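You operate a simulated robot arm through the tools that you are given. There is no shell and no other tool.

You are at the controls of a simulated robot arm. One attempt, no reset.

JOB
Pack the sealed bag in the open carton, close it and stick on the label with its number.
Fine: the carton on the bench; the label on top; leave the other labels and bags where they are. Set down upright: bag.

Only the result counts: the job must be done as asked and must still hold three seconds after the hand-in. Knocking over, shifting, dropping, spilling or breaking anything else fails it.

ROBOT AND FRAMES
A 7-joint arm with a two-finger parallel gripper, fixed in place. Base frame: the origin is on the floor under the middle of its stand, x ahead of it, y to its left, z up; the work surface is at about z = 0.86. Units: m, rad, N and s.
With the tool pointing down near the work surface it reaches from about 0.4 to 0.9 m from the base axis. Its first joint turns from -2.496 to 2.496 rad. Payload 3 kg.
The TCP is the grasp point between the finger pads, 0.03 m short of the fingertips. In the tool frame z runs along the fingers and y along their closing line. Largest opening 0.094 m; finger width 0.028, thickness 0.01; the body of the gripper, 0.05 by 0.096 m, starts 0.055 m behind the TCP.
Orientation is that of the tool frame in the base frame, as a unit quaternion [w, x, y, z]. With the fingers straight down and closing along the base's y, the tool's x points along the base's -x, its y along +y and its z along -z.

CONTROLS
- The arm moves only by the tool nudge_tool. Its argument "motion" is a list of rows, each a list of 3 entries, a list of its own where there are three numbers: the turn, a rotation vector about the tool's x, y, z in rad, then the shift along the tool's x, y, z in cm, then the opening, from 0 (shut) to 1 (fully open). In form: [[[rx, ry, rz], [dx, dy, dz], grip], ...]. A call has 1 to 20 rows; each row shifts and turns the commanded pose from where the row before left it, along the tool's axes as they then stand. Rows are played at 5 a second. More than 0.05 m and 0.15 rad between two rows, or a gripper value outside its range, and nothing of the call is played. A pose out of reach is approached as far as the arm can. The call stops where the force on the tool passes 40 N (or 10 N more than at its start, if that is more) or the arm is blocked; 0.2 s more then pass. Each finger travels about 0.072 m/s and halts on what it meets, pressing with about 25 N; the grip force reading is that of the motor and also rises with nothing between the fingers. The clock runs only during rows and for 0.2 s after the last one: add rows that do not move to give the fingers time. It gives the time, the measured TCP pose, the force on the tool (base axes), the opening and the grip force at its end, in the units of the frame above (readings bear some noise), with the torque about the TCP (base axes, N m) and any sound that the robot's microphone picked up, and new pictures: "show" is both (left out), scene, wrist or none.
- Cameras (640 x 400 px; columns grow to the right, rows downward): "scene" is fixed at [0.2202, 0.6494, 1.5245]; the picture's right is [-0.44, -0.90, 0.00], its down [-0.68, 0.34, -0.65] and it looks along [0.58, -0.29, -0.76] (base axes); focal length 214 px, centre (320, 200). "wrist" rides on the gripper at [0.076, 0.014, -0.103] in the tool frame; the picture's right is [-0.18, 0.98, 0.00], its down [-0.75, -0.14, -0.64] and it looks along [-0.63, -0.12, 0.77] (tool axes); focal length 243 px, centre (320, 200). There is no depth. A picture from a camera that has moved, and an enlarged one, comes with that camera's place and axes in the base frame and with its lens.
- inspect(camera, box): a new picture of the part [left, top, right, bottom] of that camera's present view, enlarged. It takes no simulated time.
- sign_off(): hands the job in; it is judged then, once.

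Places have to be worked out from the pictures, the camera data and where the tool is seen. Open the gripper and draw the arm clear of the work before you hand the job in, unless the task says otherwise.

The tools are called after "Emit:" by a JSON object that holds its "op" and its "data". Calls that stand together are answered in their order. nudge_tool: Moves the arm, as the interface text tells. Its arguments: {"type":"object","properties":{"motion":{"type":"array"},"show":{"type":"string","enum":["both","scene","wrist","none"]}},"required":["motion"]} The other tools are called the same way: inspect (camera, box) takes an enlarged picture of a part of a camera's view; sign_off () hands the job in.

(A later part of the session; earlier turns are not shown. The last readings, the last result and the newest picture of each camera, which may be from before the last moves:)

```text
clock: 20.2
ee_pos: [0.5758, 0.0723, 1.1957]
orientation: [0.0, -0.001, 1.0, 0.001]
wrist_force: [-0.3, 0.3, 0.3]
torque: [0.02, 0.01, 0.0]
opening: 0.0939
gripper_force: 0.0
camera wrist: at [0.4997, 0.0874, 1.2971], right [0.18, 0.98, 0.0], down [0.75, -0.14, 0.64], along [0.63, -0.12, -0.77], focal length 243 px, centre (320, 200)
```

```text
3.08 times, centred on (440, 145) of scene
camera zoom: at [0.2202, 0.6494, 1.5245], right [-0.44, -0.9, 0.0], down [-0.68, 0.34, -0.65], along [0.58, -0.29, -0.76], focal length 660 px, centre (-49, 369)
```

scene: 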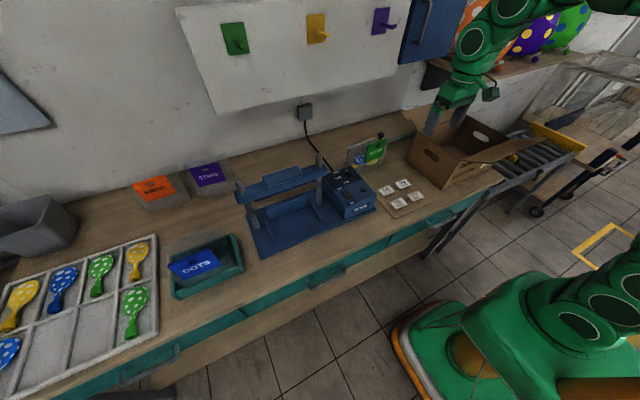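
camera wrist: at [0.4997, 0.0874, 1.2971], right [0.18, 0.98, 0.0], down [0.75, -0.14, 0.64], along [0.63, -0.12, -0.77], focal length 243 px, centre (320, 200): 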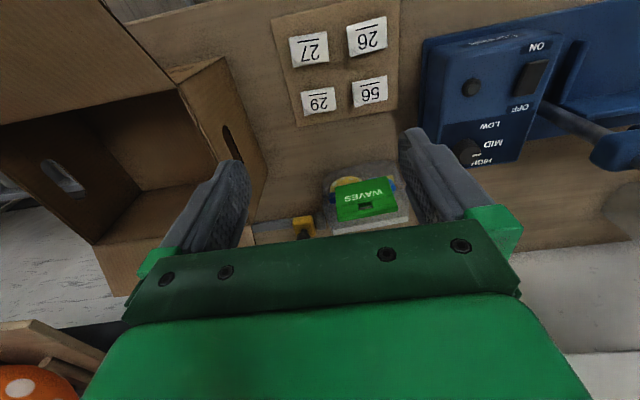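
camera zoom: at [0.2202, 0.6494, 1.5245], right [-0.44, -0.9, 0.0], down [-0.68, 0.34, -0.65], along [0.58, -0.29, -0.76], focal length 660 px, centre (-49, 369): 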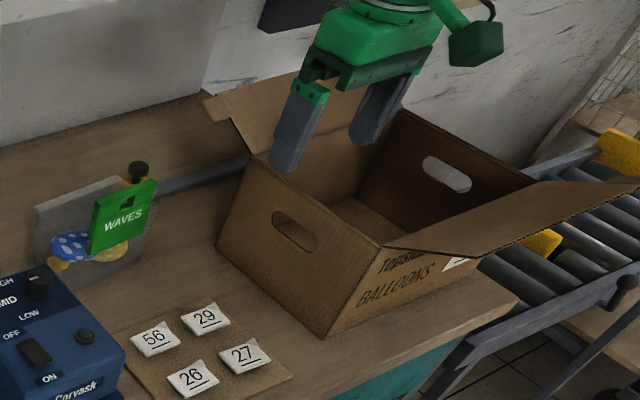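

I pitch the tool forward here to view the bag from a lower angle.

Emit:
{"op": "nudge_tool", "data": {"motion": [[[0, -0.13, 0], [0, 0, 0], 1], [[0, -0.13, 0], [0, 0, 0], 1], [[0, -0.13, 0], [0, 0, 0], 1], [[0, -0.13, 0], [0, 0, 0], 1], [[0, -0.13, 0], [0, 0, 0], 1], [[0, 0, 0], [1.2, 0, 4.1], 1], [[0, 0, 0], [1.2, 0, 4.1], 1], [[0, 0, 0], [0, 0, 0], 1]]}}

Emit:
{"op": "inspect", "data": {"camera": "wrist", "box": [250, 30, 450, 170]}}

```text
clock: 22.0
ee_pos: [0.6081, 0.0753, 1.1153]
orientation: [0.32, -0.001, 0.947, 0.0]
wrist_force: [-0.8, -0.1, -0.4]
torque: [-0.02, 0.02, 0.01]
opening: 0.0942
gripper_force: 0.1
camera wrist: at [0.4865, 0.0902, 1.1498], right [0.15, 0.98, 0.11], down [0.21, -0.14, 0.97], along [0.97, -0.12, -0.23], focal length 243 px, centre (320, 200)
```

scene: 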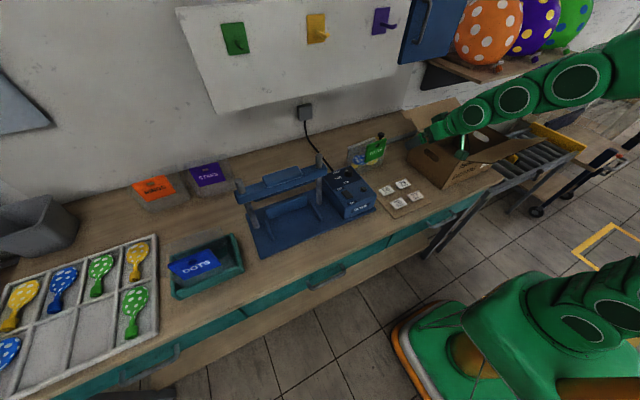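
wrist: 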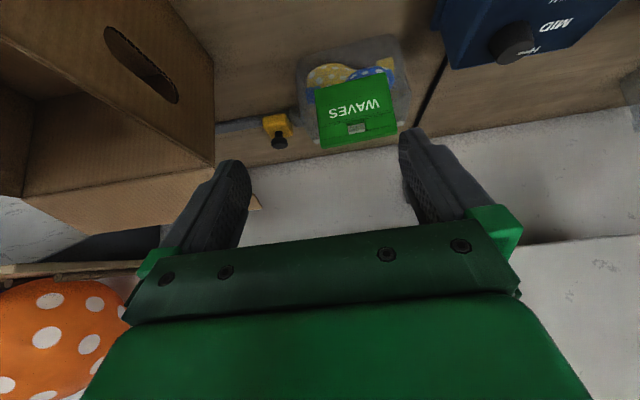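

```text
2.86 times, centred on (350, 100) of wrist
camera zoom: at [0.4865, 0.0902, 1.1498], right [0.15, 0.98, 0.11], down [0.21, -0.14, 0.97], along [0.97, -0.12, -0.23], focal length 693 px, centre (234, 486)
```

zoom: 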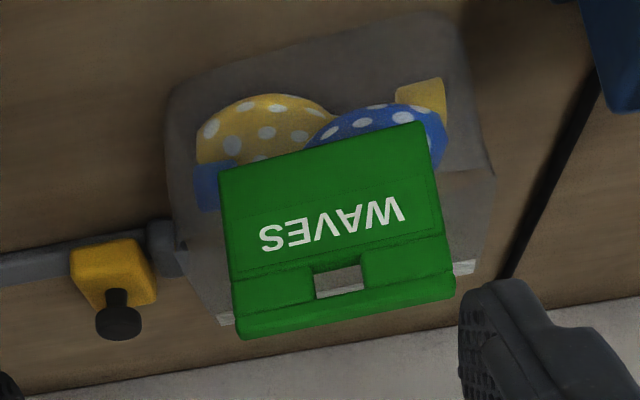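

The header plate stands vertical and roughly parallel to y (about 6° yaw), the bag's pouch behind and below it. I straighten the tool, move over the bag and turn the gripper 90° about its axis so the fingers close along x across the header.

Emit:
{"op": "nudge_tool", "data": {"motion": [[[0, 0.13, 0], [0, 0, 0], 1], [[0, 0.13, 0], [0, 0, 0], 1], [[0, 0.13, 0], [0, 0, 0], 1], [[0, 0.13, 0], [0, 0, 0], 1], [[0, 0.13, 0], [0, 0, 0], 1], [[0, 0, 0.133], [0, 0, -1], 1], [[0, 0, 0.133], [0, 0, -1], 1], [[0, 0, 0.133], [0, 0, -1], 1], [[0, 0, 0.133], [0, 0, -1], 1], [[0, 0, 0.133], [0, 0, 0], 1], [[0, 0, 0.133], [0, 0, 0], 1], [[0, 0, 0.133], [0, 0, 0], 1], [[0, 0, 0.133], [0, 0, 0], 1], [[0, 0, 0.133], [0, 0, 0], 1], [[0, 0, 0.133], [0, 0, 0], 1], [[0, 0, 0.133], [0, 0, 0], 1], [[0, 0, 0], [0, 0, 0], 1]]}}

```text
clock: 25.6
ee_pos: [0.6066, 0.0726, 1.1541]
orientation: [0.001, 0.668, 0.744, 0.0]
wrist_force: [0.1, -0.8, 0.7]
torque: [-0.01, 0.01, 0.01]
opening: 0.0941
gripper_force: 0.0
camera wrist: at [0.6135, 0.1514, 1.2558], right [1.0, -0.08, 0.0], down [-0.06, -0.76, 0.64], along [-0.05, -0.64, -0.77], focal length 243 px, centre (320, 200)
```

scene: 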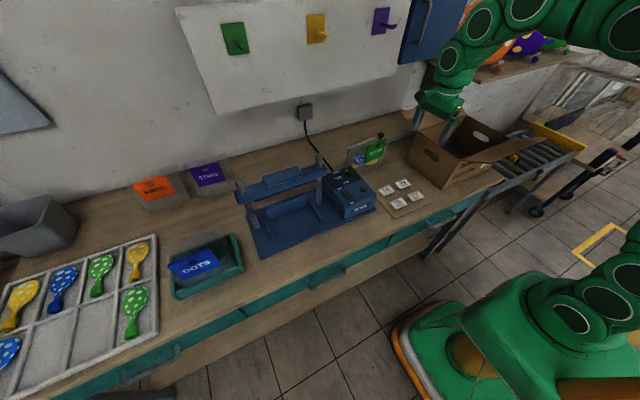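
wrist: 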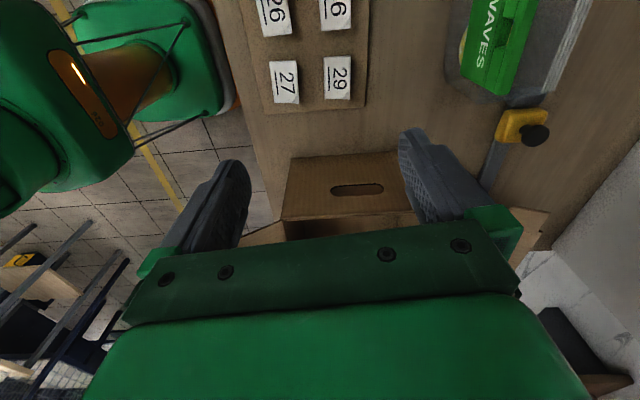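

Rotation done as planned. I move over the header (target about x 0.782, y 0.112) staying at z≈1.15 to check the alignment.

Emit:
{"op": "nudge_tool", "data": {"motion": [[[0, 0, 0], [0.5, 4.4, 0], 1], [[0, 0, 0], [0.5, 4.4, 0], 1], [[0, 0, 0], [0.5, 4.4, 0], 1], [[0, 0, 0], [0.6, 4.5, 0], 1], [[0, 0, 0], [0, 0, 0], 1]]}}

Emit:
{"op": "inspect", "data": {"camera": "wrist", "box": [200, 0, 440, 150]}}

Emit:
{"op": "inspect", "data": {"camera": "scene", "box": [330, 80, 450, 180]}}

```text
clock: 26.8
ee_pos: [0.7787, 0.1134, 1.1556]
orientation: [0.001, 0.668, 0.744, 0.001]
wrist_force: [0.2, 0.8, -0.3]
torque: [0.02, 0.01, -0.01]
opening: 0.094
gripper_force: 0.1
camera wrist: at [0.7854, 0.1923, 1.2581], right [1.0, -0.08, 0.0], down [-0.06, -0.76, 0.64], along [-0.05, -0.64, -0.77], focal length 243 px, centre (320, 200)
```

scene: 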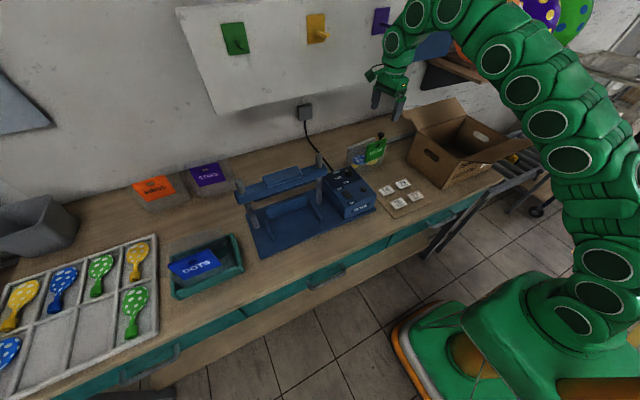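
wrist: 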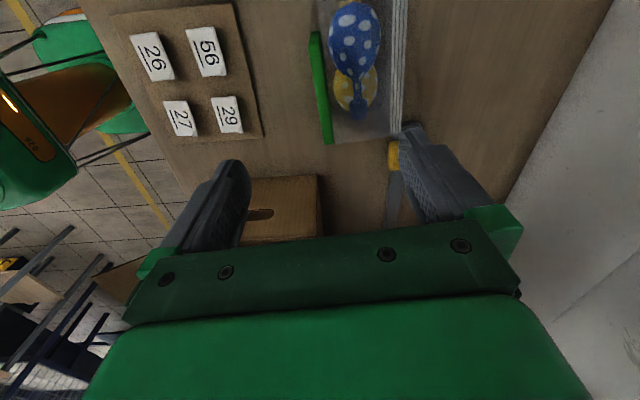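

```text
2.67 times, centred on (320, 75) of wrist
camera zoom: at [0.7854, 0.1923, 1.2581], right [1.0, -0.08, 0.0], down [-0.06, -0.76, 0.64], along [-0.05, -0.64, -0.77], focal length 647 px, centre (320, 533)
```

zoom: 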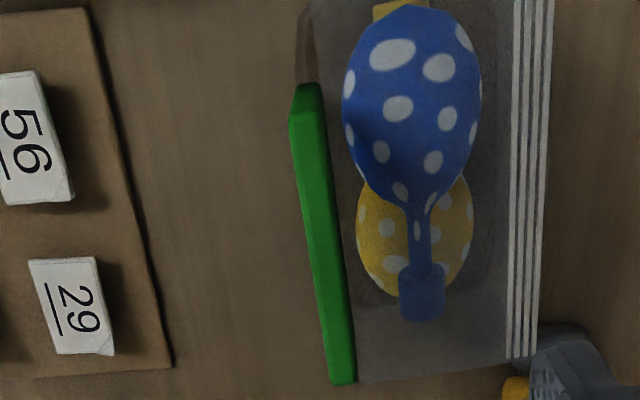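

```text
4.00 times, centred on (390, 130) of scene
camera zoom: at [0.2202, 0.6494, 1.5245], right [-0.44, -0.9, 0.0], down [-0.68, 0.34, -0.65], along [0.58, -0.29, -0.76], focal length 858 px, centre (40, 480)
```

zoom: 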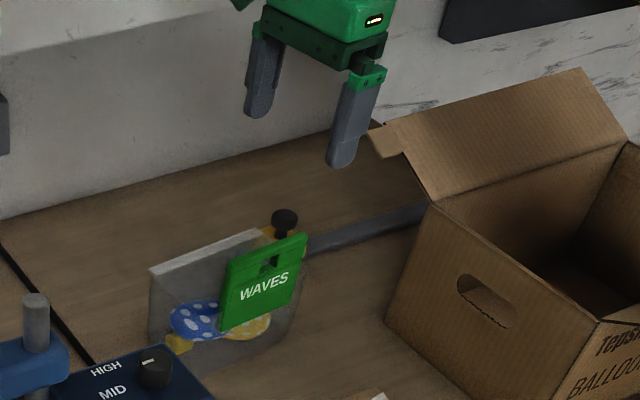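

From above, the header's top edge runs from (0.786, 0.064) to (0.778, 0.165), centred at about (0.782, 0.113) — right between the fingers. I descend to z≈0.995 with the fingers open.

Emit:
{"op": "nudge_tool", "data": {"motion": [[[0, 0, 0.02], [0, 0.3, 4], 1], [[0, 0, 0], [0, 0, 4], 1], [[0, 0, 0], [0, 0, 4], 1], [[0, 0, 0], [0, 0, 2], 1], [[0, 0, 0], [0, 0, 2], 1], [[0, 0, 0], [0, 0, 0], 1]]}}

Emit:
{"op": "inspect", "data": {"camera": "scene", "box": [330, 90, 450, 190]}}

Emit:
{"op": "inspect", "data": {"camera": "wrist", "box": [200, 0, 460, 240]}}

```text
clock: 28.2
ee_pos: [0.7836, 0.1143, 0.9943]
orientation: [0.0, 0.675, 0.738, 0.0]
wrist_force: [-0.2, -0.1, 0.5]
torque: [0.0, -0.02, -0.01]
opening: 0.0943
gripper_force: 0.1
camera wrist: at [0.7917, 0.1918, 1.0965], right [1.0, -0.1, 0.0], down [-0.07, -0.76, 0.64], along [-0.06, -0.64, -0.77], focal length 243 px, centre (320, 200)
```

scene: 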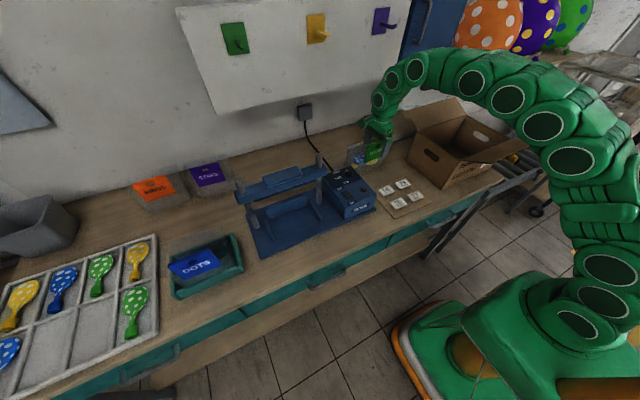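
wrist: 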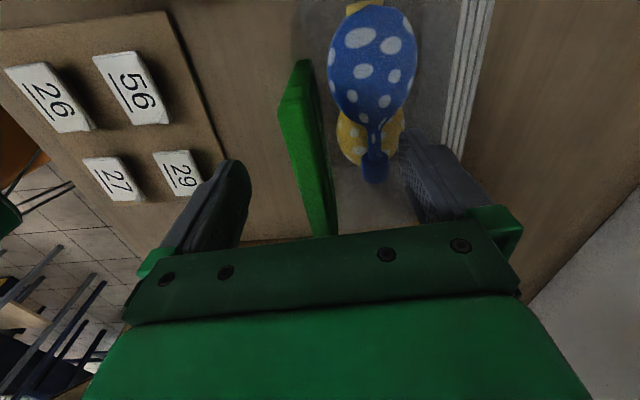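

```text
4.00 times, centred on (390, 140) of scene
camera zoom: at [0.2202, 0.6494, 1.5245], right [-0.44, -0.9, 0.0], down [-0.68, 0.34, -0.65], along [0.58, -0.29, -0.76], focal length 858 px, centre (40, 440)
```

zoom: 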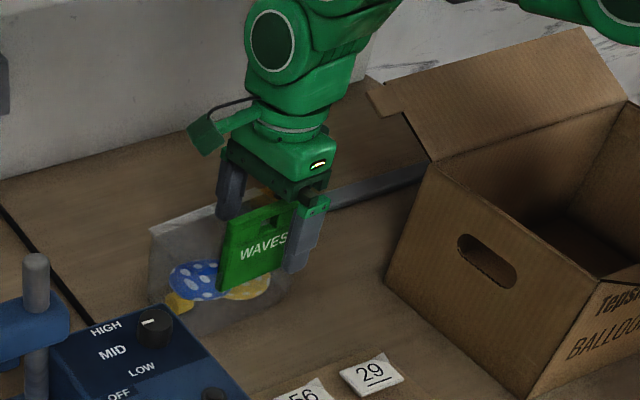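

```text
1.67 times, centred on (330, 120) of wrist
camera zoom: at [0.7917, 0.1918, 1.0965], right [1.0, -0.1, 0.0], down [-0.07, -0.76, 0.64], along [-0.06, -0.64, -0.77], focal length 404 px, centre (303, 333)
```

zoom: 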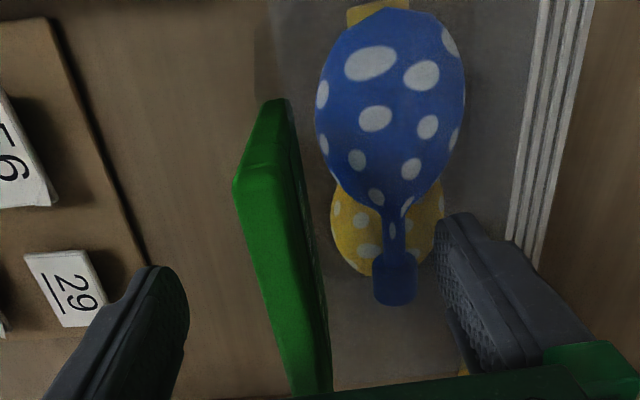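

The header is cleanly between the fingers and nothing is touched. I close the gripper on it.

Emit:
{"op": "nudge_tool", "data": {"motion": [[[0, 0, 0], [0, 0, 0], 0], [[0, 0, 0], [0, 0, 0], 0], [[0, 0, 0], [0, 0, 0], 0], [[0, 0, 0], [0, 0, 0], 0], [[0, 0, 0], [0, 0, 0], 0], [[0, 0, 0], [0, 0, 0], 0]]}}

Emit:
{"op": "inspect", "data": {"camera": "scene", "box": [330, 90, 450, 190]}}

Emit:
{"op": "inspect", "data": {"camera": "wrist", "box": [200, 0, 460, 240]}}

```text
clock: 29.6
ee_pos: [0.7836, 0.1136, 0.9945]
orientation: [0.0, 0.675, 0.738, 0.0]
wrist_force: [0.6, 0.2, 0.1]
torque: [0.0, -0.02, -0.01]
opening: 0.0154
gripper_force: 25.2
camera wrist: at [0.7919, 0.1917, 1.0967], right [1.0, -0.1, 0.0], down [-0.07, -0.76, 0.64], along [-0.06, -0.64, -0.77], focal length 243 px, centre (320, 200)
```

scene: 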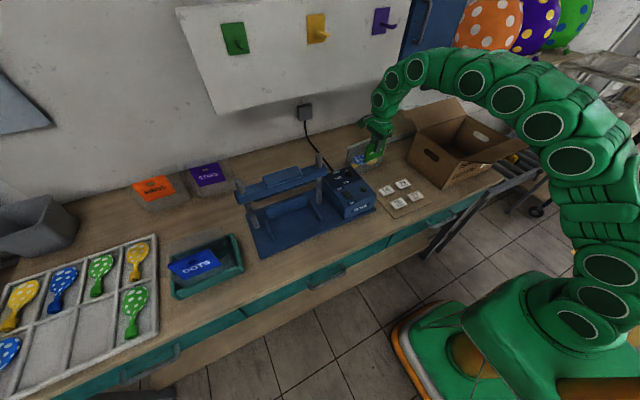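
wrist: 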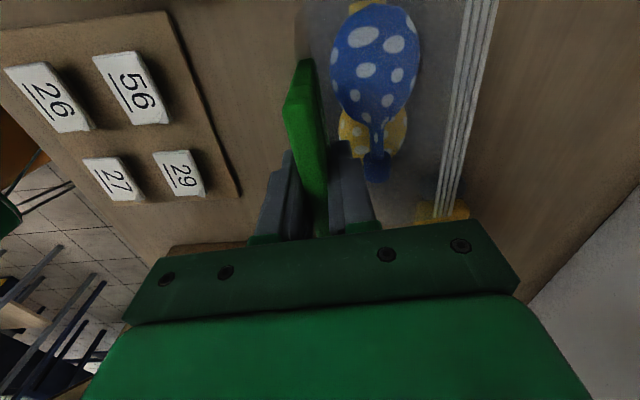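

```text
4.00 times, centred on (390, 140) of scene
camera zoom: at [0.2202, 0.6494, 1.5245], right [-0.44, -0.9, 0.0], down [-0.68, 0.34, -0.65], along [0.58, -0.29, -0.76], focal length 858 px, centre (40, 440)
```

zoom: 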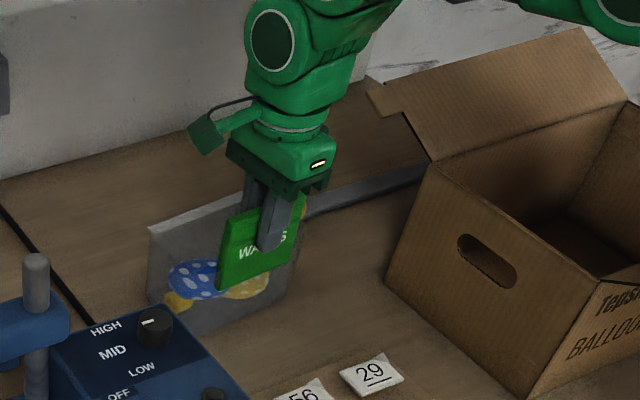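

```text
1.67 times, centred on (330, 120) of wrist
camera zoom: at [0.7919, 0.1917, 1.0967], right [1.0, -0.1, 0.0], down [-0.07, -0.76, 0.64], along [-0.06, -0.64, -0.77], focal length 404 px, centre (303, 333)
```

zoom: 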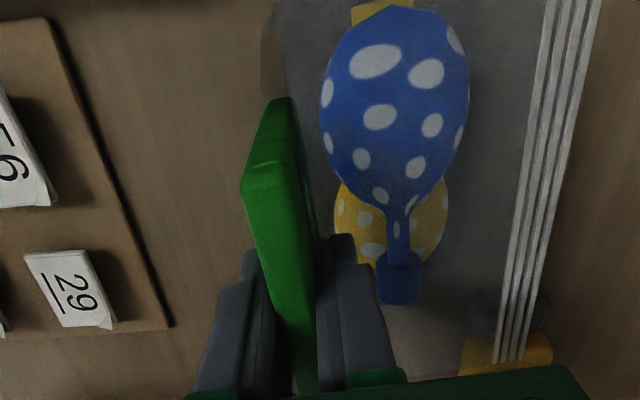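

Grip is firm (0.0154 m opening, 25 N). I lift the bag straight up, slowly at first.

Emit:
{"op": "nudge_tool", "data": {"motion": [[[0, 0, 0], [0, 0, -1], 0], [[0, 0, 0], [0, 0, -2], 0], [[0, 0, 0], [0, 0, -2], 0], [[0, 0, 0], [0, 0, -3], 0], [[0, 0, 0], [0, 0, -3], 0], [[0, 0, 0], [0, 0, 0], 0]]}}

Emit:
{"op": "inspect", "data": {"camera": "scene", "box": [330, 70, 450, 180]}}

Emit:
{"op": "inspect", "data": {"camera": "wrist", "box": [200, 0, 560, 260]}}

```text
clock: 31.0
ee_pos: [0.7826, 0.1142, 1.1041]
orientation: [0.0, 0.675, 0.738, -0.001]
wrist_force: [-0.2, -0.4, -0.5]
torque: [0.02, 0.0, -0.01]
opening: 0.0155
gripper_force: 25.4
camera wrist: at [0.7915, 0.1909, 1.2068], right [1.0, -0.1, 0.0], down [-0.07, -0.76, 0.64], along [-0.06, -0.64, -0.77], focal length 243 px, centre (320, 200)
```

scene: 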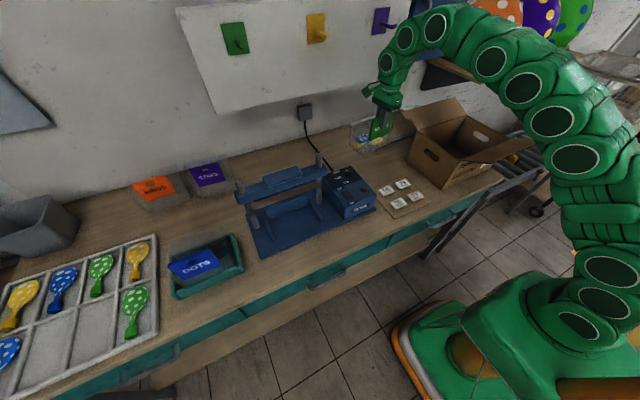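
wrist: 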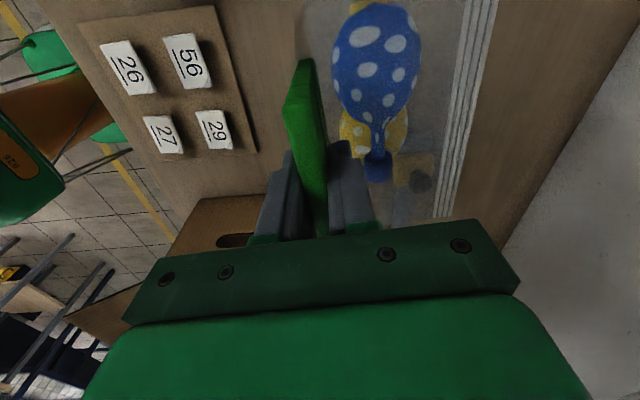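

```text
3.64 times, centred on (390, 125) of scene
camera zoom: at [0.2202, 0.6494, 1.5245], right [-0.44, -0.9, 0.0], down [-0.68, 0.34, -0.65], along [0.58, -0.29, -0.76], focal length 780 px, centre (66, 473)
```

zoom: 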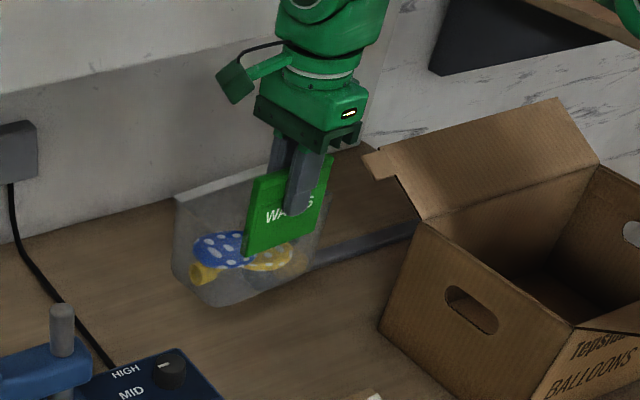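

```text
1.54 times, centred on (380, 130) of wrist
camera zoom: at [0.7915, 0.1909, 1.2068], right [1.0, -0.1, 0.0], down [-0.07, -0.76, 0.64], along [-0.06, -0.64, -0.77], focal length 373 px, centre (228, 308)
```

zoom: 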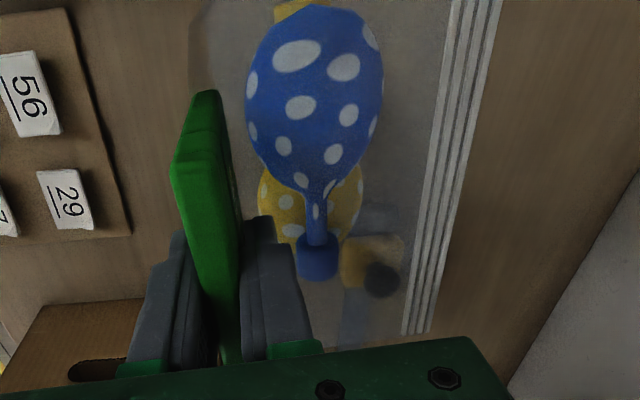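

The bag hangs well in the grip. I raise it further while moving back to x≈0.62, straighten the yaw, and then carry it sideways over the carton.

Emit:
{"op": "nudge_tool", "data": {"motion": [[[0, 0, 0.045], [0, -3.25, -2], 0], [[0, 0, 0.044], [0, -3.25, -2], 0], [[0, 0, 0], [0, -3.25, -2], 0], [[0, 0, 0], [0, -3.25, -2], 0], [[0, 0, 0], [0, -3.25, -2], 0], [[0, 0, 0], [-3, 0, 0], 0], [[0, 0, 0], [-4, 0, 0], 0], [[0, 0, 0], [-4, 0, 0], 0], [[0, 0, 0], [-4, 0, 0], 0], [[0, 0, 0], [-4, 0, 0], 0], [[0, 0, 0], [-4, 0, 0], 0], [[0, 0, 0], [-4, 0, 0], 0], [[0, 0, 0], [-4, 0, 0], 0], [[0, 0, 0], [-3.9, 0, 0], 0], [[0, 0, 0], [0, 0, 0], 0]]}}

Emit:
{"op": "inspect", "data": {"camera": "scene", "box": [360, 60, 540, 200]}}

Emit:
{"op": "inspect", "data": {"camera": "wrist", "box": [160, 0, 560, 260]}}

```text
clock: 34.2
ee_pos: [0.6216, -0.2394, 1.2032]
orientation: [0.0, 0.707, 0.707, 0.0]
wrist_force: [-0.2, -1.0, -1.0]
torque: [-0.01, -0.02, 0.04]
opening: 0.0158
gripper_force: 25.4
camera wrist: at [0.6377, -0.1621, 1.3049], right [0.98, -0.18, 0.0], down [-0.14, -0.75, 0.64], along [-0.12, -0.63, -0.77], focal length 243 px, centre (320, 200)
```

scene: 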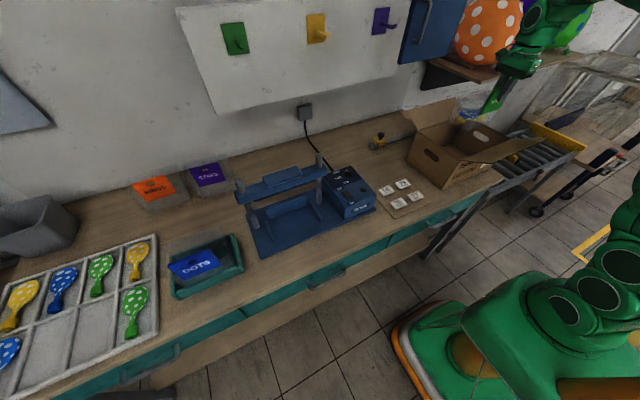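
wrist: 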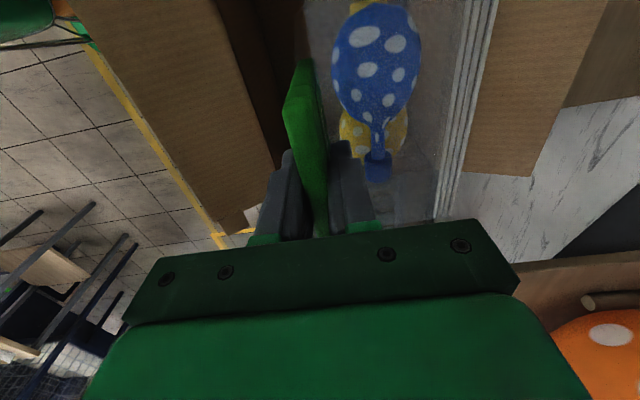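

```text
2.86 times, centred on (450, 130) of scene
camera zoom: at [0.2202, 0.6494, 1.5245], right [-0.44, -0.9, 0.0], down [-0.68, 0.34, -0.65], along [0.58, -0.29, -0.76], focal length 613 px, centre (-51, 400)
```

zoom: 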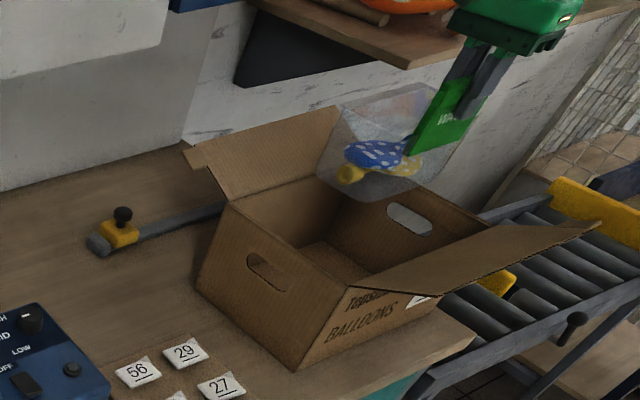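

```text
1.54 times, centred on (360, 130) of wrist
camera zoom: at [0.6377, -0.1621, 1.3049], right [0.98, -0.18, 0.0], down [-0.14, -0.75, 0.64], along [-0.12, -0.63, -0.77], focal length 373 px, centre (258, 308)
```

zoom: 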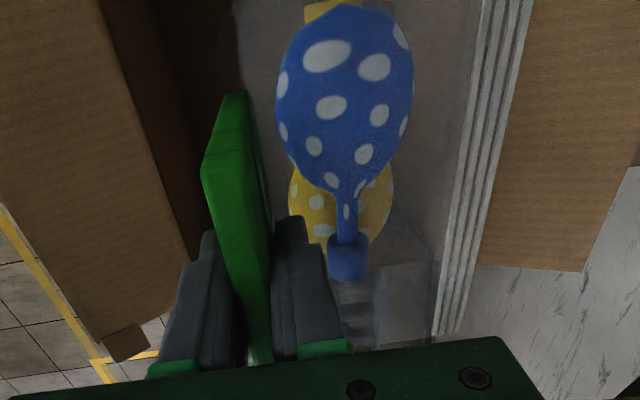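

The bag is centred over the carton opening (bag spans x≈0.61–0.71, y≈−0.31…−0.16). I lower it into the carton, stopping a few cm above the floor first.

Emit:
{"op": "nudge_tool", "data": {"motion": [[[0, 0, 0], [0, 0, 4], 0], [[0, 0, 0], [0, 0, 4], 0], [[0, 0, 0], [0, 0, 4], 0], [[0, 0, 0], [0, 0, 4], 0], [[0, 0, 0], [0, 0, 0], 0]]}}

Emit:
{"op": "inspect", "data": {"camera": "scene", "box": [380, 80, 540, 200]}}

Emit:
{"op": "inspect", "data": {"camera": "wrist", "box": [160, 0, 560, 260]}}

```text
clock: 35.4
ee_pos: [0.6199, -0.2396, 1.045]
orientation: [0.0, 0.707, 0.707, 0.0]
wrist_force: [-0.7, 0.2, -0.9]
torque: [0.01, -0.01, -0.04]
opening: 0.0159
gripper_force: 24.3
camera wrist: at [0.6359, -0.1628, 1.147], right [0.98, -0.18, 0.0], down [-0.14, -0.75, 0.64], along [-0.12, -0.63, -0.77], focal length 243 px, centre (320, 200)
```

scene: 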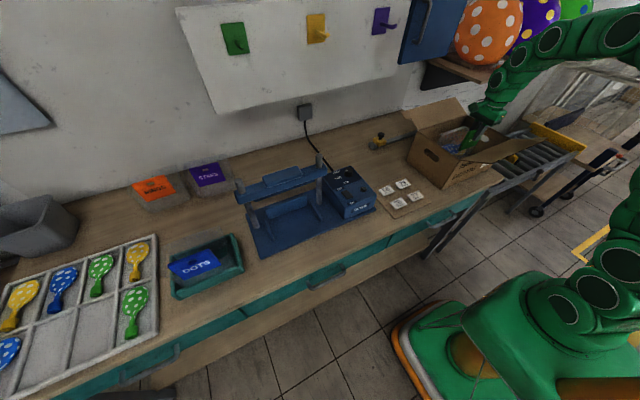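
wrist: 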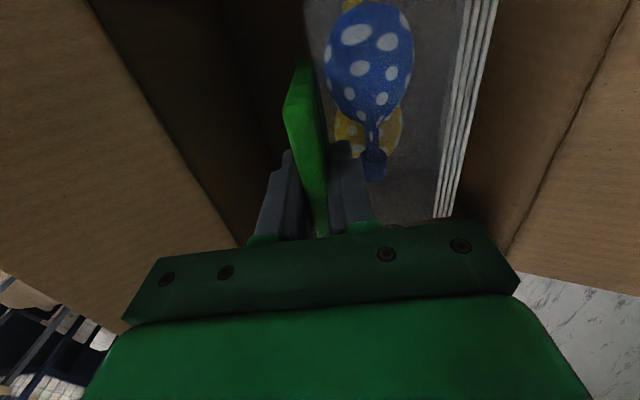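

```text
3.33 times, centred on (460, 140) of scene
camera zoom: at [0.2202, 0.6494, 1.5245], right [-0.44, -0.9, 0.0], down [-0.68, 0.34, -0.65], along [0.58, -0.29, -0.76], focal length 715 px, centre (-147, 400)
```

zoom: 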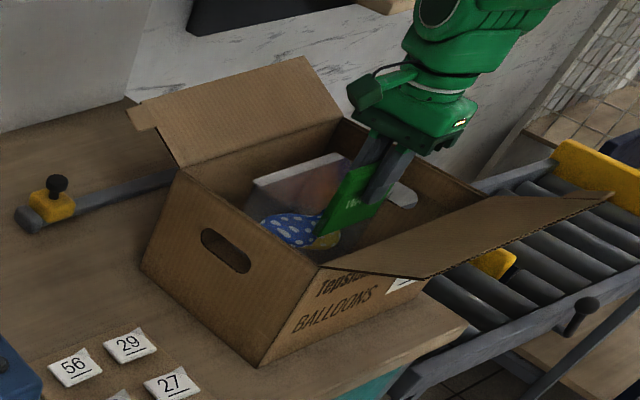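

```text
1.54 times, centred on (360, 130) of wrist
camera zoom: at [0.6359, -0.1628, 1.147], right [0.98, -0.18, 0.0], down [-0.14, -0.75, 0.64], along [-0.12, -0.63, -0.77], focal length 373 px, centre (258, 308)
```

zoom: 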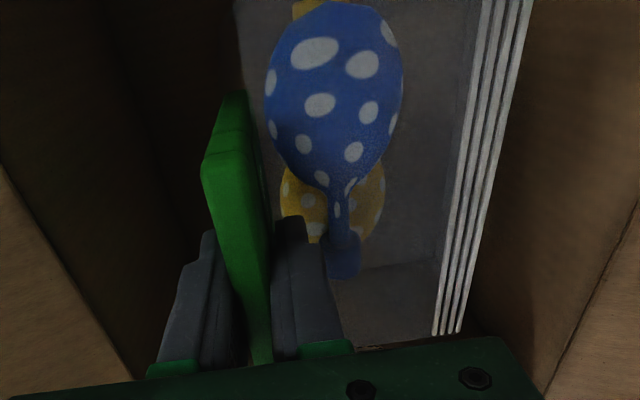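

No contact so far. I continue down in small steps toward the expected floor contact near z≈1.00.

Emit:
{"op": "nudge_tool", "data": {"motion": [[[0, 0, 0], [0, 0, 1], 0], [[0, 0, 0], [0, 0, 1], 0], [[0, 0, 0], [0, 0, 1], 0], [[0, 0, 0], [0, 0, 0.7], 0], [[0, 0, 0], [0, 0, 0], 0]], "show": "none"}}

```text
clock: 36.6
ee_pos: [0.6208, -0.2393, 1.0072]
orientation: [0.001, 0.707, 0.707, 0.0]
wrist_force: [-0.5, 1.0, -1.5]
torque: [-0.03, 0.03, -0.04]
opening: 0.0155
gripper_force: 25.1
```

Still no clear contact; I go on in 3 mm steps.

Emit:
{"op": "nudge_tool", "data": {"motion": [[[0, 0, 0], [0, 0, 0.3], 0], [[0, 0, 0], [0, 0, 0], 0]], "show": "none"}}

Emit:
{"op": "nudge_tool", "data": {"motion": [[[0, 0, 0], [0, 0, 0.3], 0], [[0, 0, 0], [0, 0, 0], 0]], "show": "none"}}

Emit:
{"op": "nudge_tool", "data": {"motion": [[[0, 0, 0], [0, 0, 0.3], 0], [[0, 0, 0], [0, 0, 0], 0]]}}

```text
clock: 37.2
ee_pos: [0.6221, -0.24, 1.0037]
orientation: [-0.001, 0.707, 0.707, 0.001]
wrist_force: [0.5, 0.6, -0.5]
torque: [0.0, -0.01, -0.01]
opening: 0.0157
gripper_force: 25.2
```

```text
clock: 37.8
ee_pos: [0.6213, -0.2407, 1.0018]
orientation: [0.0, 0.708, 0.707, -0.001]
wrist_force: [0.5, -0.5, -0.5]
torque: [0.0, 0.0, 0.02]
opening: 0.0157
gripper_force: 25.2
```

```text
clock: 38.4
ee_pos: [0.6216, -0.2399, 0.9981]
orientation: [0.0, 0.707, 0.707, 0.001]
wrist_force: [-0.6, 1.0, 13.6]
torque: [-0.05, -0.02, 0.01]
opening: 0.0155
gripper_force: 24.7
camera wrist: at [0.6361, -0.1629, 1.1], right [0.98, -0.18, 0.0], down [-0.14, -0.75, 0.64], along [-0.12, -0.63, -0.77], focal length 243 px, centre (320, 200)
```

scene: 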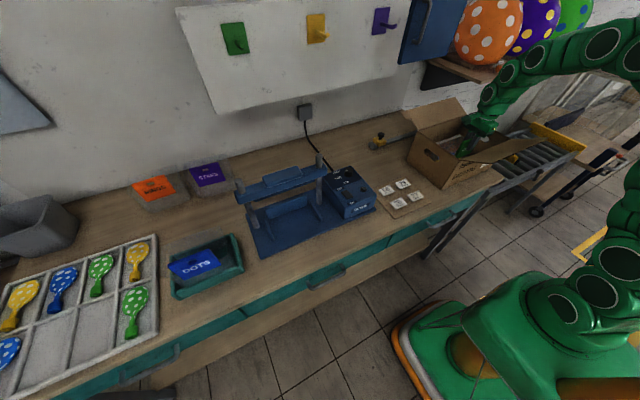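
wrist: 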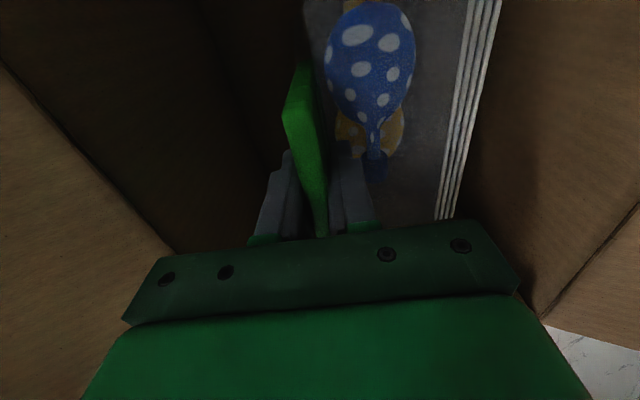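

Contact with the carton floor at z≈0.998 (13.6 N). I relieve it by 1 mm and release the header.

Emit:
{"op": "nudge_tool", "data": {"motion": [[[0, 0, 0], [0, 0, -0.1], 0], [[0, 0, 0], [0, 0, 0], 0.25], [[0, 0, 0], [0, 0, 0], 0.4], [[0, 0, 0], [0, 0, 0], 0.6], [[0, 0, 0], [0, 0, 0], 0.6], [[0, 0, 0], [0, 0, 0], 0.6]]}}

Emit:
{"op": "inspect", "data": {"camera": "wrist", "box": [160, 0, 560, 260]}}

Emit:
{"op": "inspect", "data": {"camera": "scene", "box": [400, 90, 540, 190]}}

```text
clock: 39.8
ee_pos: [0.6207, -0.2405, 0.9991]
orientation: [-0.001, 0.707, 0.707, 0.0]
wrist_force: [-0.3, 0.4, -0.2]
torque: [-0.01, 0.01, 0.02]
opening: 0.0564
gripper_force: 0.1
camera wrist: at [0.6356, -0.1632, 1.1009], right [0.98, -0.18, 0.0], down [-0.14, -0.75, 0.64], along [-0.12, -0.63, -0.77], focal length 243 px, centre (320, 200)
```

scene: 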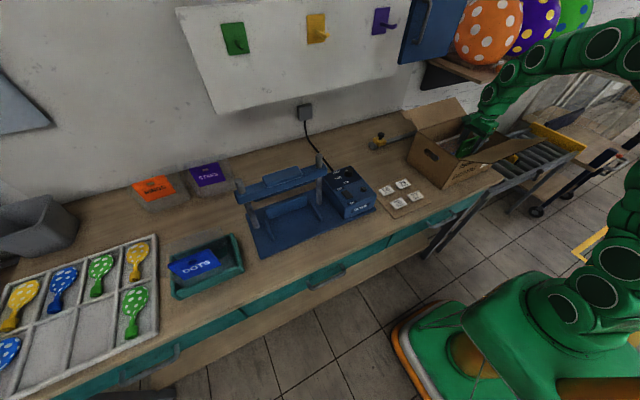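
wrist: 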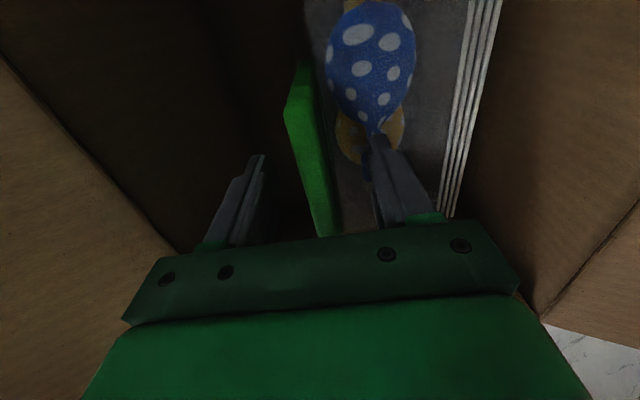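

```text
1.54 times, centred on (360, 130) of wrist
camera zoom: at [0.6356, -0.1632, 1.1009], right [0.98, -0.18, 0.0], down [-0.14, -0.75, 0.64], along [-0.12, -0.63, -0.77], focal length 373 px, centre (258, 308)
```

zoom: 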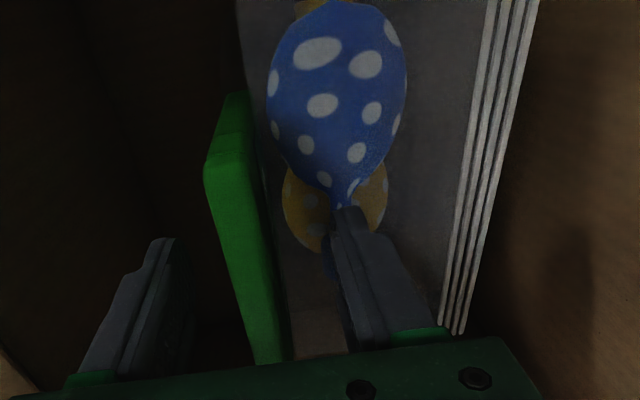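

```text
4.00 times, centred on (470, 140) of scene
camera zoom: at [0.2202, 0.6494, 1.5245], right [-0.44, -0.9, 0.0], down [-0.68, 0.34, -0.65], along [0.58, -0.29, -0.76], focal length 858 px, centre (-280, 440)
```

zoom: 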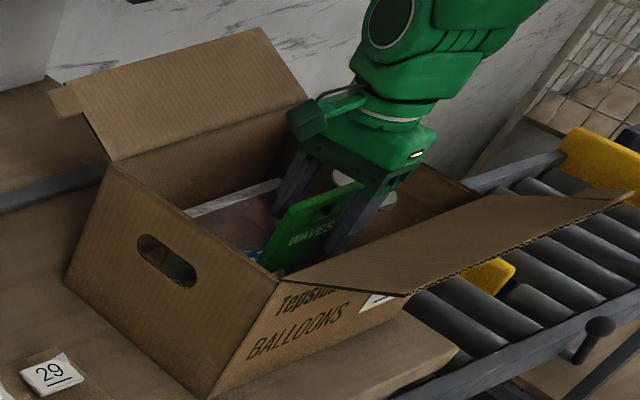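

The bag stands on its own in the carton. I raise the open gripper straight up out of the carton.

Emit:
{"op": "nudge_tool", "data": {"motion": [[[0, 0, 0], [0, 0, -2], 0.6], [[0, 0, 0], [0, 0, -4], 0.6], [[0, 0, 0], [0, 0, -4], 0.6], [[0, 0, 0], [0, 0, -4], 0.6], [[0, 0, 0], [0, 0, -4], 0.6], [[0, 0, 0], [0, 0, 0], 0.6]]}}

Emit:
{"op": "inspect", "data": {"camera": "wrist", "box": [100, 0, 560, 260]}}

Emit:
{"op": "inspect", "data": {"camera": "scene", "box": [380, 80, 560, 200]}}

```text
clock: 41.2
ee_pos: [0.6201, -0.2387, 1.1772]
orientation: [-0.001, 0.707, 0.707, 0.0]
wrist_force: [0.2, -0.4, -0.4]
torque: [0.01, -0.02, 0.02]
opening: 0.0564
gripper_force: 0.0
camera wrist: at [0.6354, -0.1628, 1.2793], right [0.98, -0.18, 0.0], down [-0.14, -0.75, 0.64], along [-0.12, -0.63, -0.77], focal length 243 px, centre (320, 200)
```

scene: 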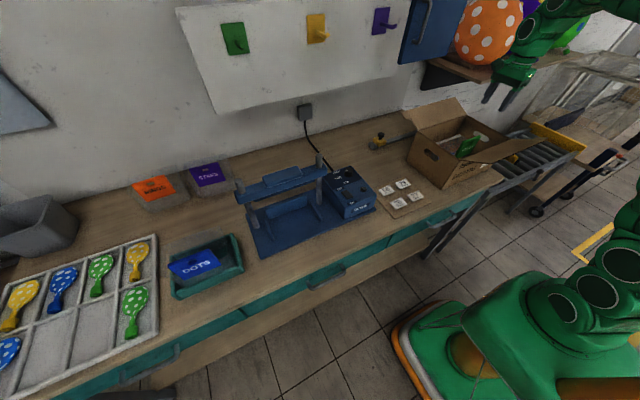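
wrist: 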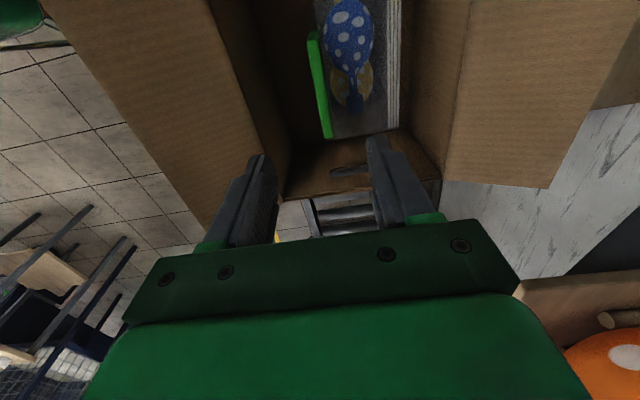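

```text
1.39 times, centred on (330, 130) of wrist
camera zoom: at [0.6354, -0.1628, 1.2793], right [0.98, -0.18, 0.0], down [-0.14, -0.75, 0.64], along [-0.12, -0.63, -0.77], focal length 338 px, centre (306, 297)
```

zoom: 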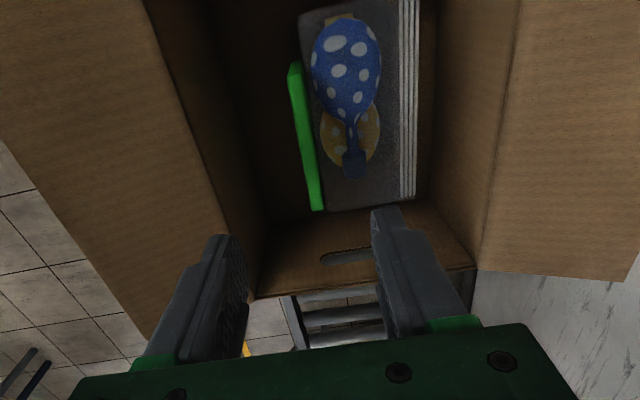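

```text
3.33 times, centred on (470, 140) of scene
camera zoom: at [0.2202, 0.6494, 1.5245], right [-0.44, -0.9, 0.0], down [-0.68, 0.34, -0.65], along [0.58, -0.29, -0.76], focal length 715 px, centre (-180, 400)
```

zoom: 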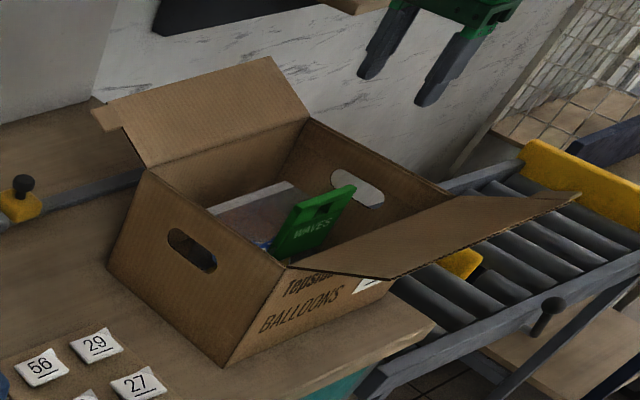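

The bag stands upright in the carton, its header below the rim. Next I'll close the rear flap (outer edge ≈ (0.846, y −0.045…−0.365, 1.07), hinge x≈0.76) by lifting it from its left end with a rolled, closed gripper. First I move to the left of the carton and roll the tool toward −y.

Emit:
{"op": "nudge_tool", "data": {"motion": [[[0, 0, 0], [4.0, 1, 0], 0], [[0, 0, 0], [4.2, 1, 0], 0], [[0, 0, 0], [4.2, 1, 0], 0], [[0, 0, 0], [4.2, 1, 0], 0], [[0, 0, 0], [4.2, 1, 0], 0], [[0, 0, 0], [4.2, 1, 0], 0], [[0, 0, 0], [4.2, 1, 0], 0], [[0, -0.131, 0], [0, 0, 0], 0], [[0, -0.131, 0], [0, 0, 0], 0], [[0, -0.131, 0], [0, 0, 0], 0], [[0, -0.131, 0], [0, 0, 0], 0], [[0, -0.131, 0], [0, 0, 0], 0], [[0, -0.131, 0], [0, 0, 0], 0], [[0, -0.131, 0], [0, 0, 0], 0], [[0, -0.131, 0], [0, 0, 0], 0], [[0, 0, 0], [0, 0, 0], 0]]}}

Emit:
{"op": "inspect", "data": {"camera": "scene", "box": [340, 40, 560, 200]}}

```text
clock: 44.6
ee_pos: [0.69, 0.0524, 1.1784]
orientation: [0.355, 0.612, 0.611, -0.355]
wrist_force: [1.0, -1.2, 0.4]
torque: [-0.01, 0.02, -0.01]
opening: 0.0
gripper_force: 24.8
camera wrist: at [0.706, 0.1796, 1.1626], right [0.98, -0.09, 0.16], down [-0.14, 0.18, 0.97], along [-0.12, -0.98, 0.17], focal length 243 px, centre (320, 200)
```

scene: 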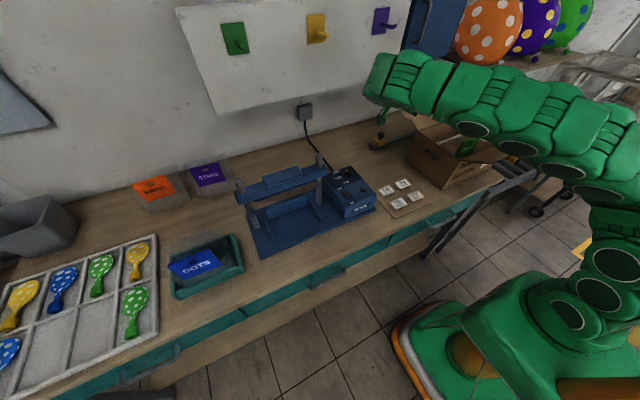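
wrist: 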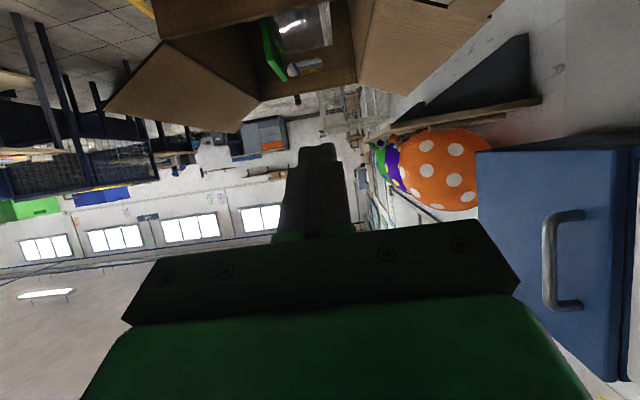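

```text
2.50 times, centred on (450, 120) of scene
camera zoom: at [0.2202, 0.6494, 1.5245], right [-0.44, -0.9, 0.0], down [-0.68, 0.34, -0.65], along [0.58, -0.29, -0.76], focal length 536 px, centre (-5, 400)
```

zoom: 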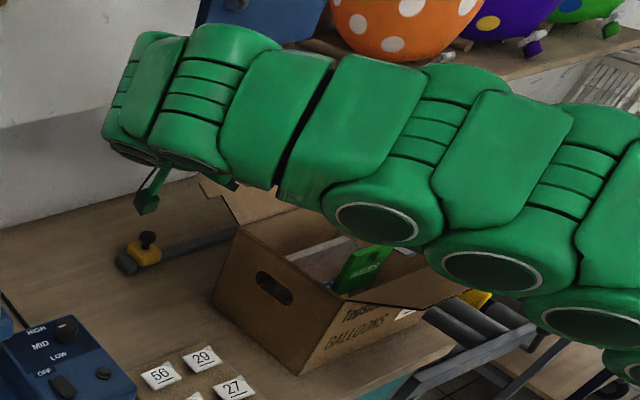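

The roll orientation works and the rear flap's near outer corner measures (0.839, −0.045, 1.077). I move the closed fingers to the left of and just below that corner.

Emit:
{"op": "nudge_tool", "data": {"motion": [[[0, 0, 0], [2.91, 2.6, 1.68], 0], [[0, 0, 0], [2.91, 2.6, 1.68], 0], [[0, 0, 0], [2.91, 2.6, 1.68], 0], [[0, 0, 0], [2.91, 2.6, 1.68], 0], [[0, 0, 0], [2.91, 2.6, 1.68], 0], [[0, 0, 0], [-1.3, 0, 2.25], 0], [[0, 0, 0], [-1.3, 0, 2.25], 0], [[0, 0, 0], [0, 0, 0], 0]]}}

Emit:
{"op": "inspect", "data": {"camera": "wrist", "box": [200, 0, 480, 180]}}

Emit:
{"op": "inspect", "data": {"camera": "scene", "box": [340, 60, 540, 200]}}

```text
clock: 46.4
ee_pos: [0.819, 0.0026, 1.0105]
orientation: [0.354, 0.612, 0.612, -0.354]
wrist_force: [0.5, -0.6, 1.2]
torque: [-0.05, 0.01, 0.04]
opening: 0.0
gripper_force: 25.4
camera wrist: at [0.8351, 0.1287, 0.9941], right [0.98, -0.09, 0.16], down [-0.14, 0.18, 0.97], along [-0.12, -0.98, 0.16], focal length 243 px, centre (320, 200)
```

scene: 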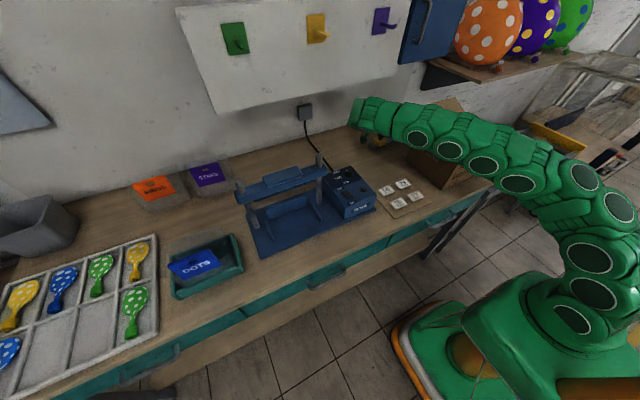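
wrist: 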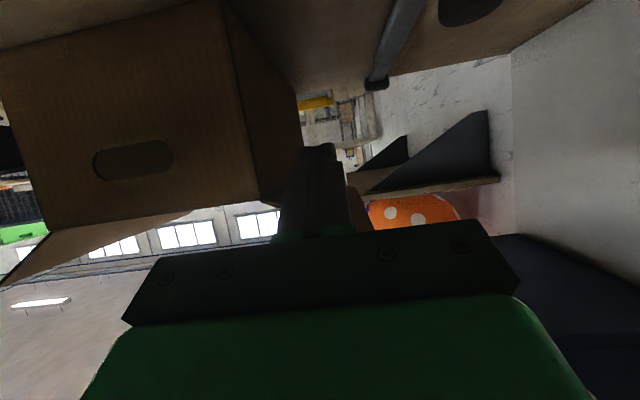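

```text
2.22 times, centred on (340, 90) of wrist
camera zoom: at [0.8351, 0.1287, 0.9941], right [0.98, -0.09, 0.16], down [-0.14, 0.18, 0.97], along [-0.12, -0.98, 0.16], focal length 539 px, centre (276, 444)
```

zoom: 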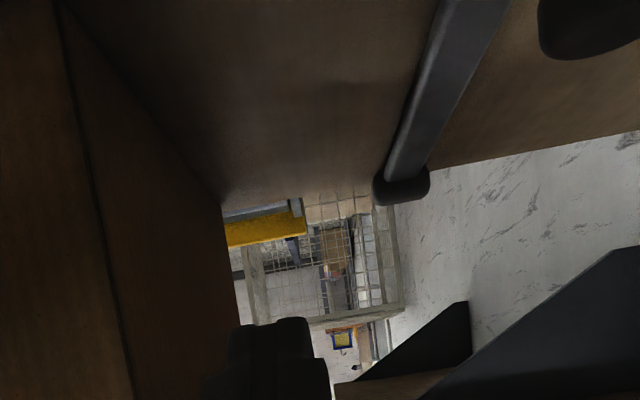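

```text
2.86 times, centred on (440, 130) of scene
camera zoom: at [0.2202, 0.6494, 1.5245], right [-0.44, -0.9, 0.0], down [-0.68, 0.34, -0.65], along [0.58, -0.29, -0.76], focal length 613 px, centre (-23, 400)
```

zoom: 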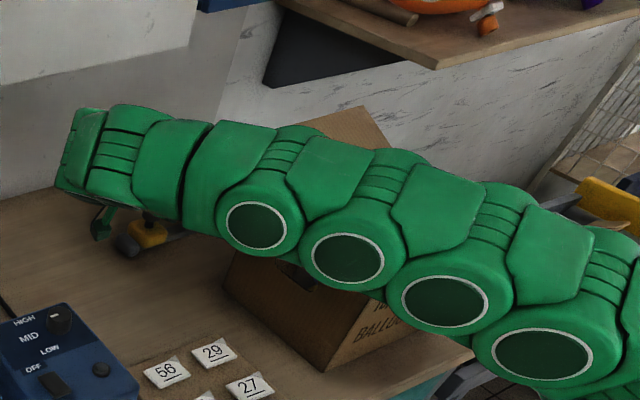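

Nothing touched; the fingers are at (0.819, 0.003, 1.010), clear below the flap level. I slide them in under the flap's left end.

Emit:
{"op": "nudge_tool", "data": {"motion": [[[0, 0, 0], [-1.5, 0, 2.6], 0], [[0, 0, 0], [-1.5, 0, 2.6], 0], [[0, 0, 0], [0, 0, 0], 0]]}}

Emit:
{"op": "inspect", "data": {"camera": "wrist", "box": [200, 0, 480, 240]}}

```text
clock: 47.2
ee_pos: [0.8199, -0.0589, 1.009]
orientation: [0.354, 0.612, 0.612, -0.354]
wrist_force: [0.4, 2.1, -0.6]
torque: [0.01, -0.02, 0.0]
opening: 0.0
gripper_force: 24.9
camera wrist: at [0.8348, 0.0678, 0.9936], right [0.98, -0.09, 0.16], down [-0.14, 0.18, 0.97], along [-0.12, -0.98, 0.16], focal length 243 px, centre (320, 200)
```

scene: 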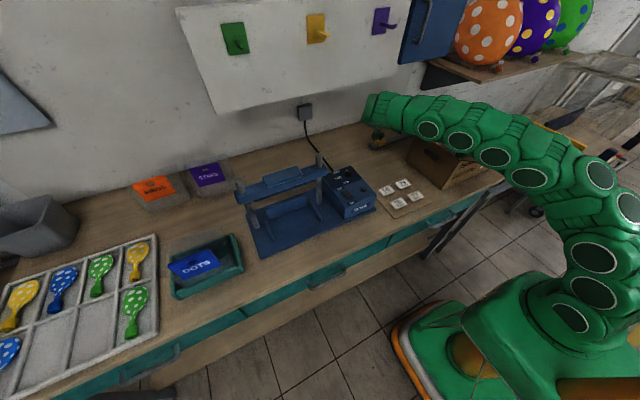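
wrist: 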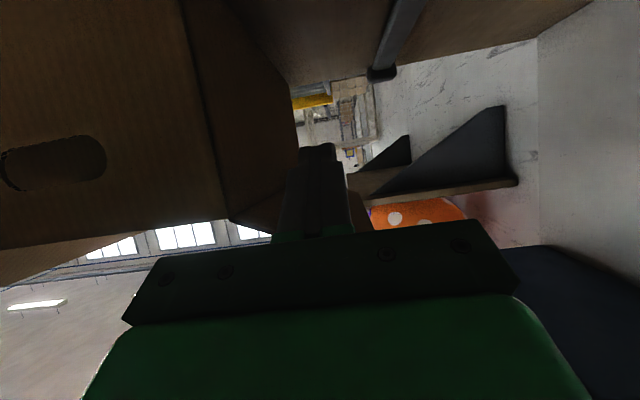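

```text
1.67 times, centred on (340, 120) of wrist
camera zoom: at [0.8348, 0.0678, 0.9936], right [0.98, -0.09, 0.16], down [-0.14, 0.18, 0.97], along [-0.12, -0.98, 0.16], focal length 404 px, centre (287, 333)
```

zoom: 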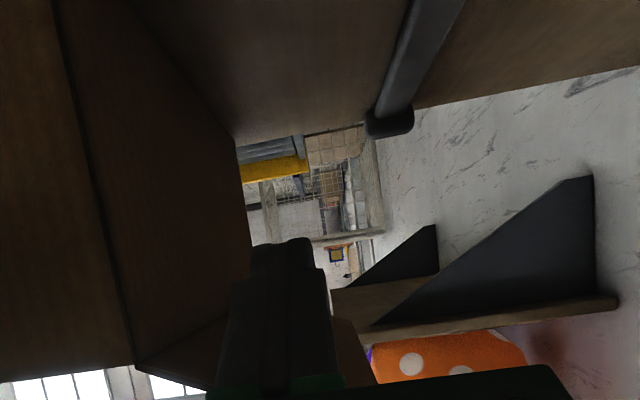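

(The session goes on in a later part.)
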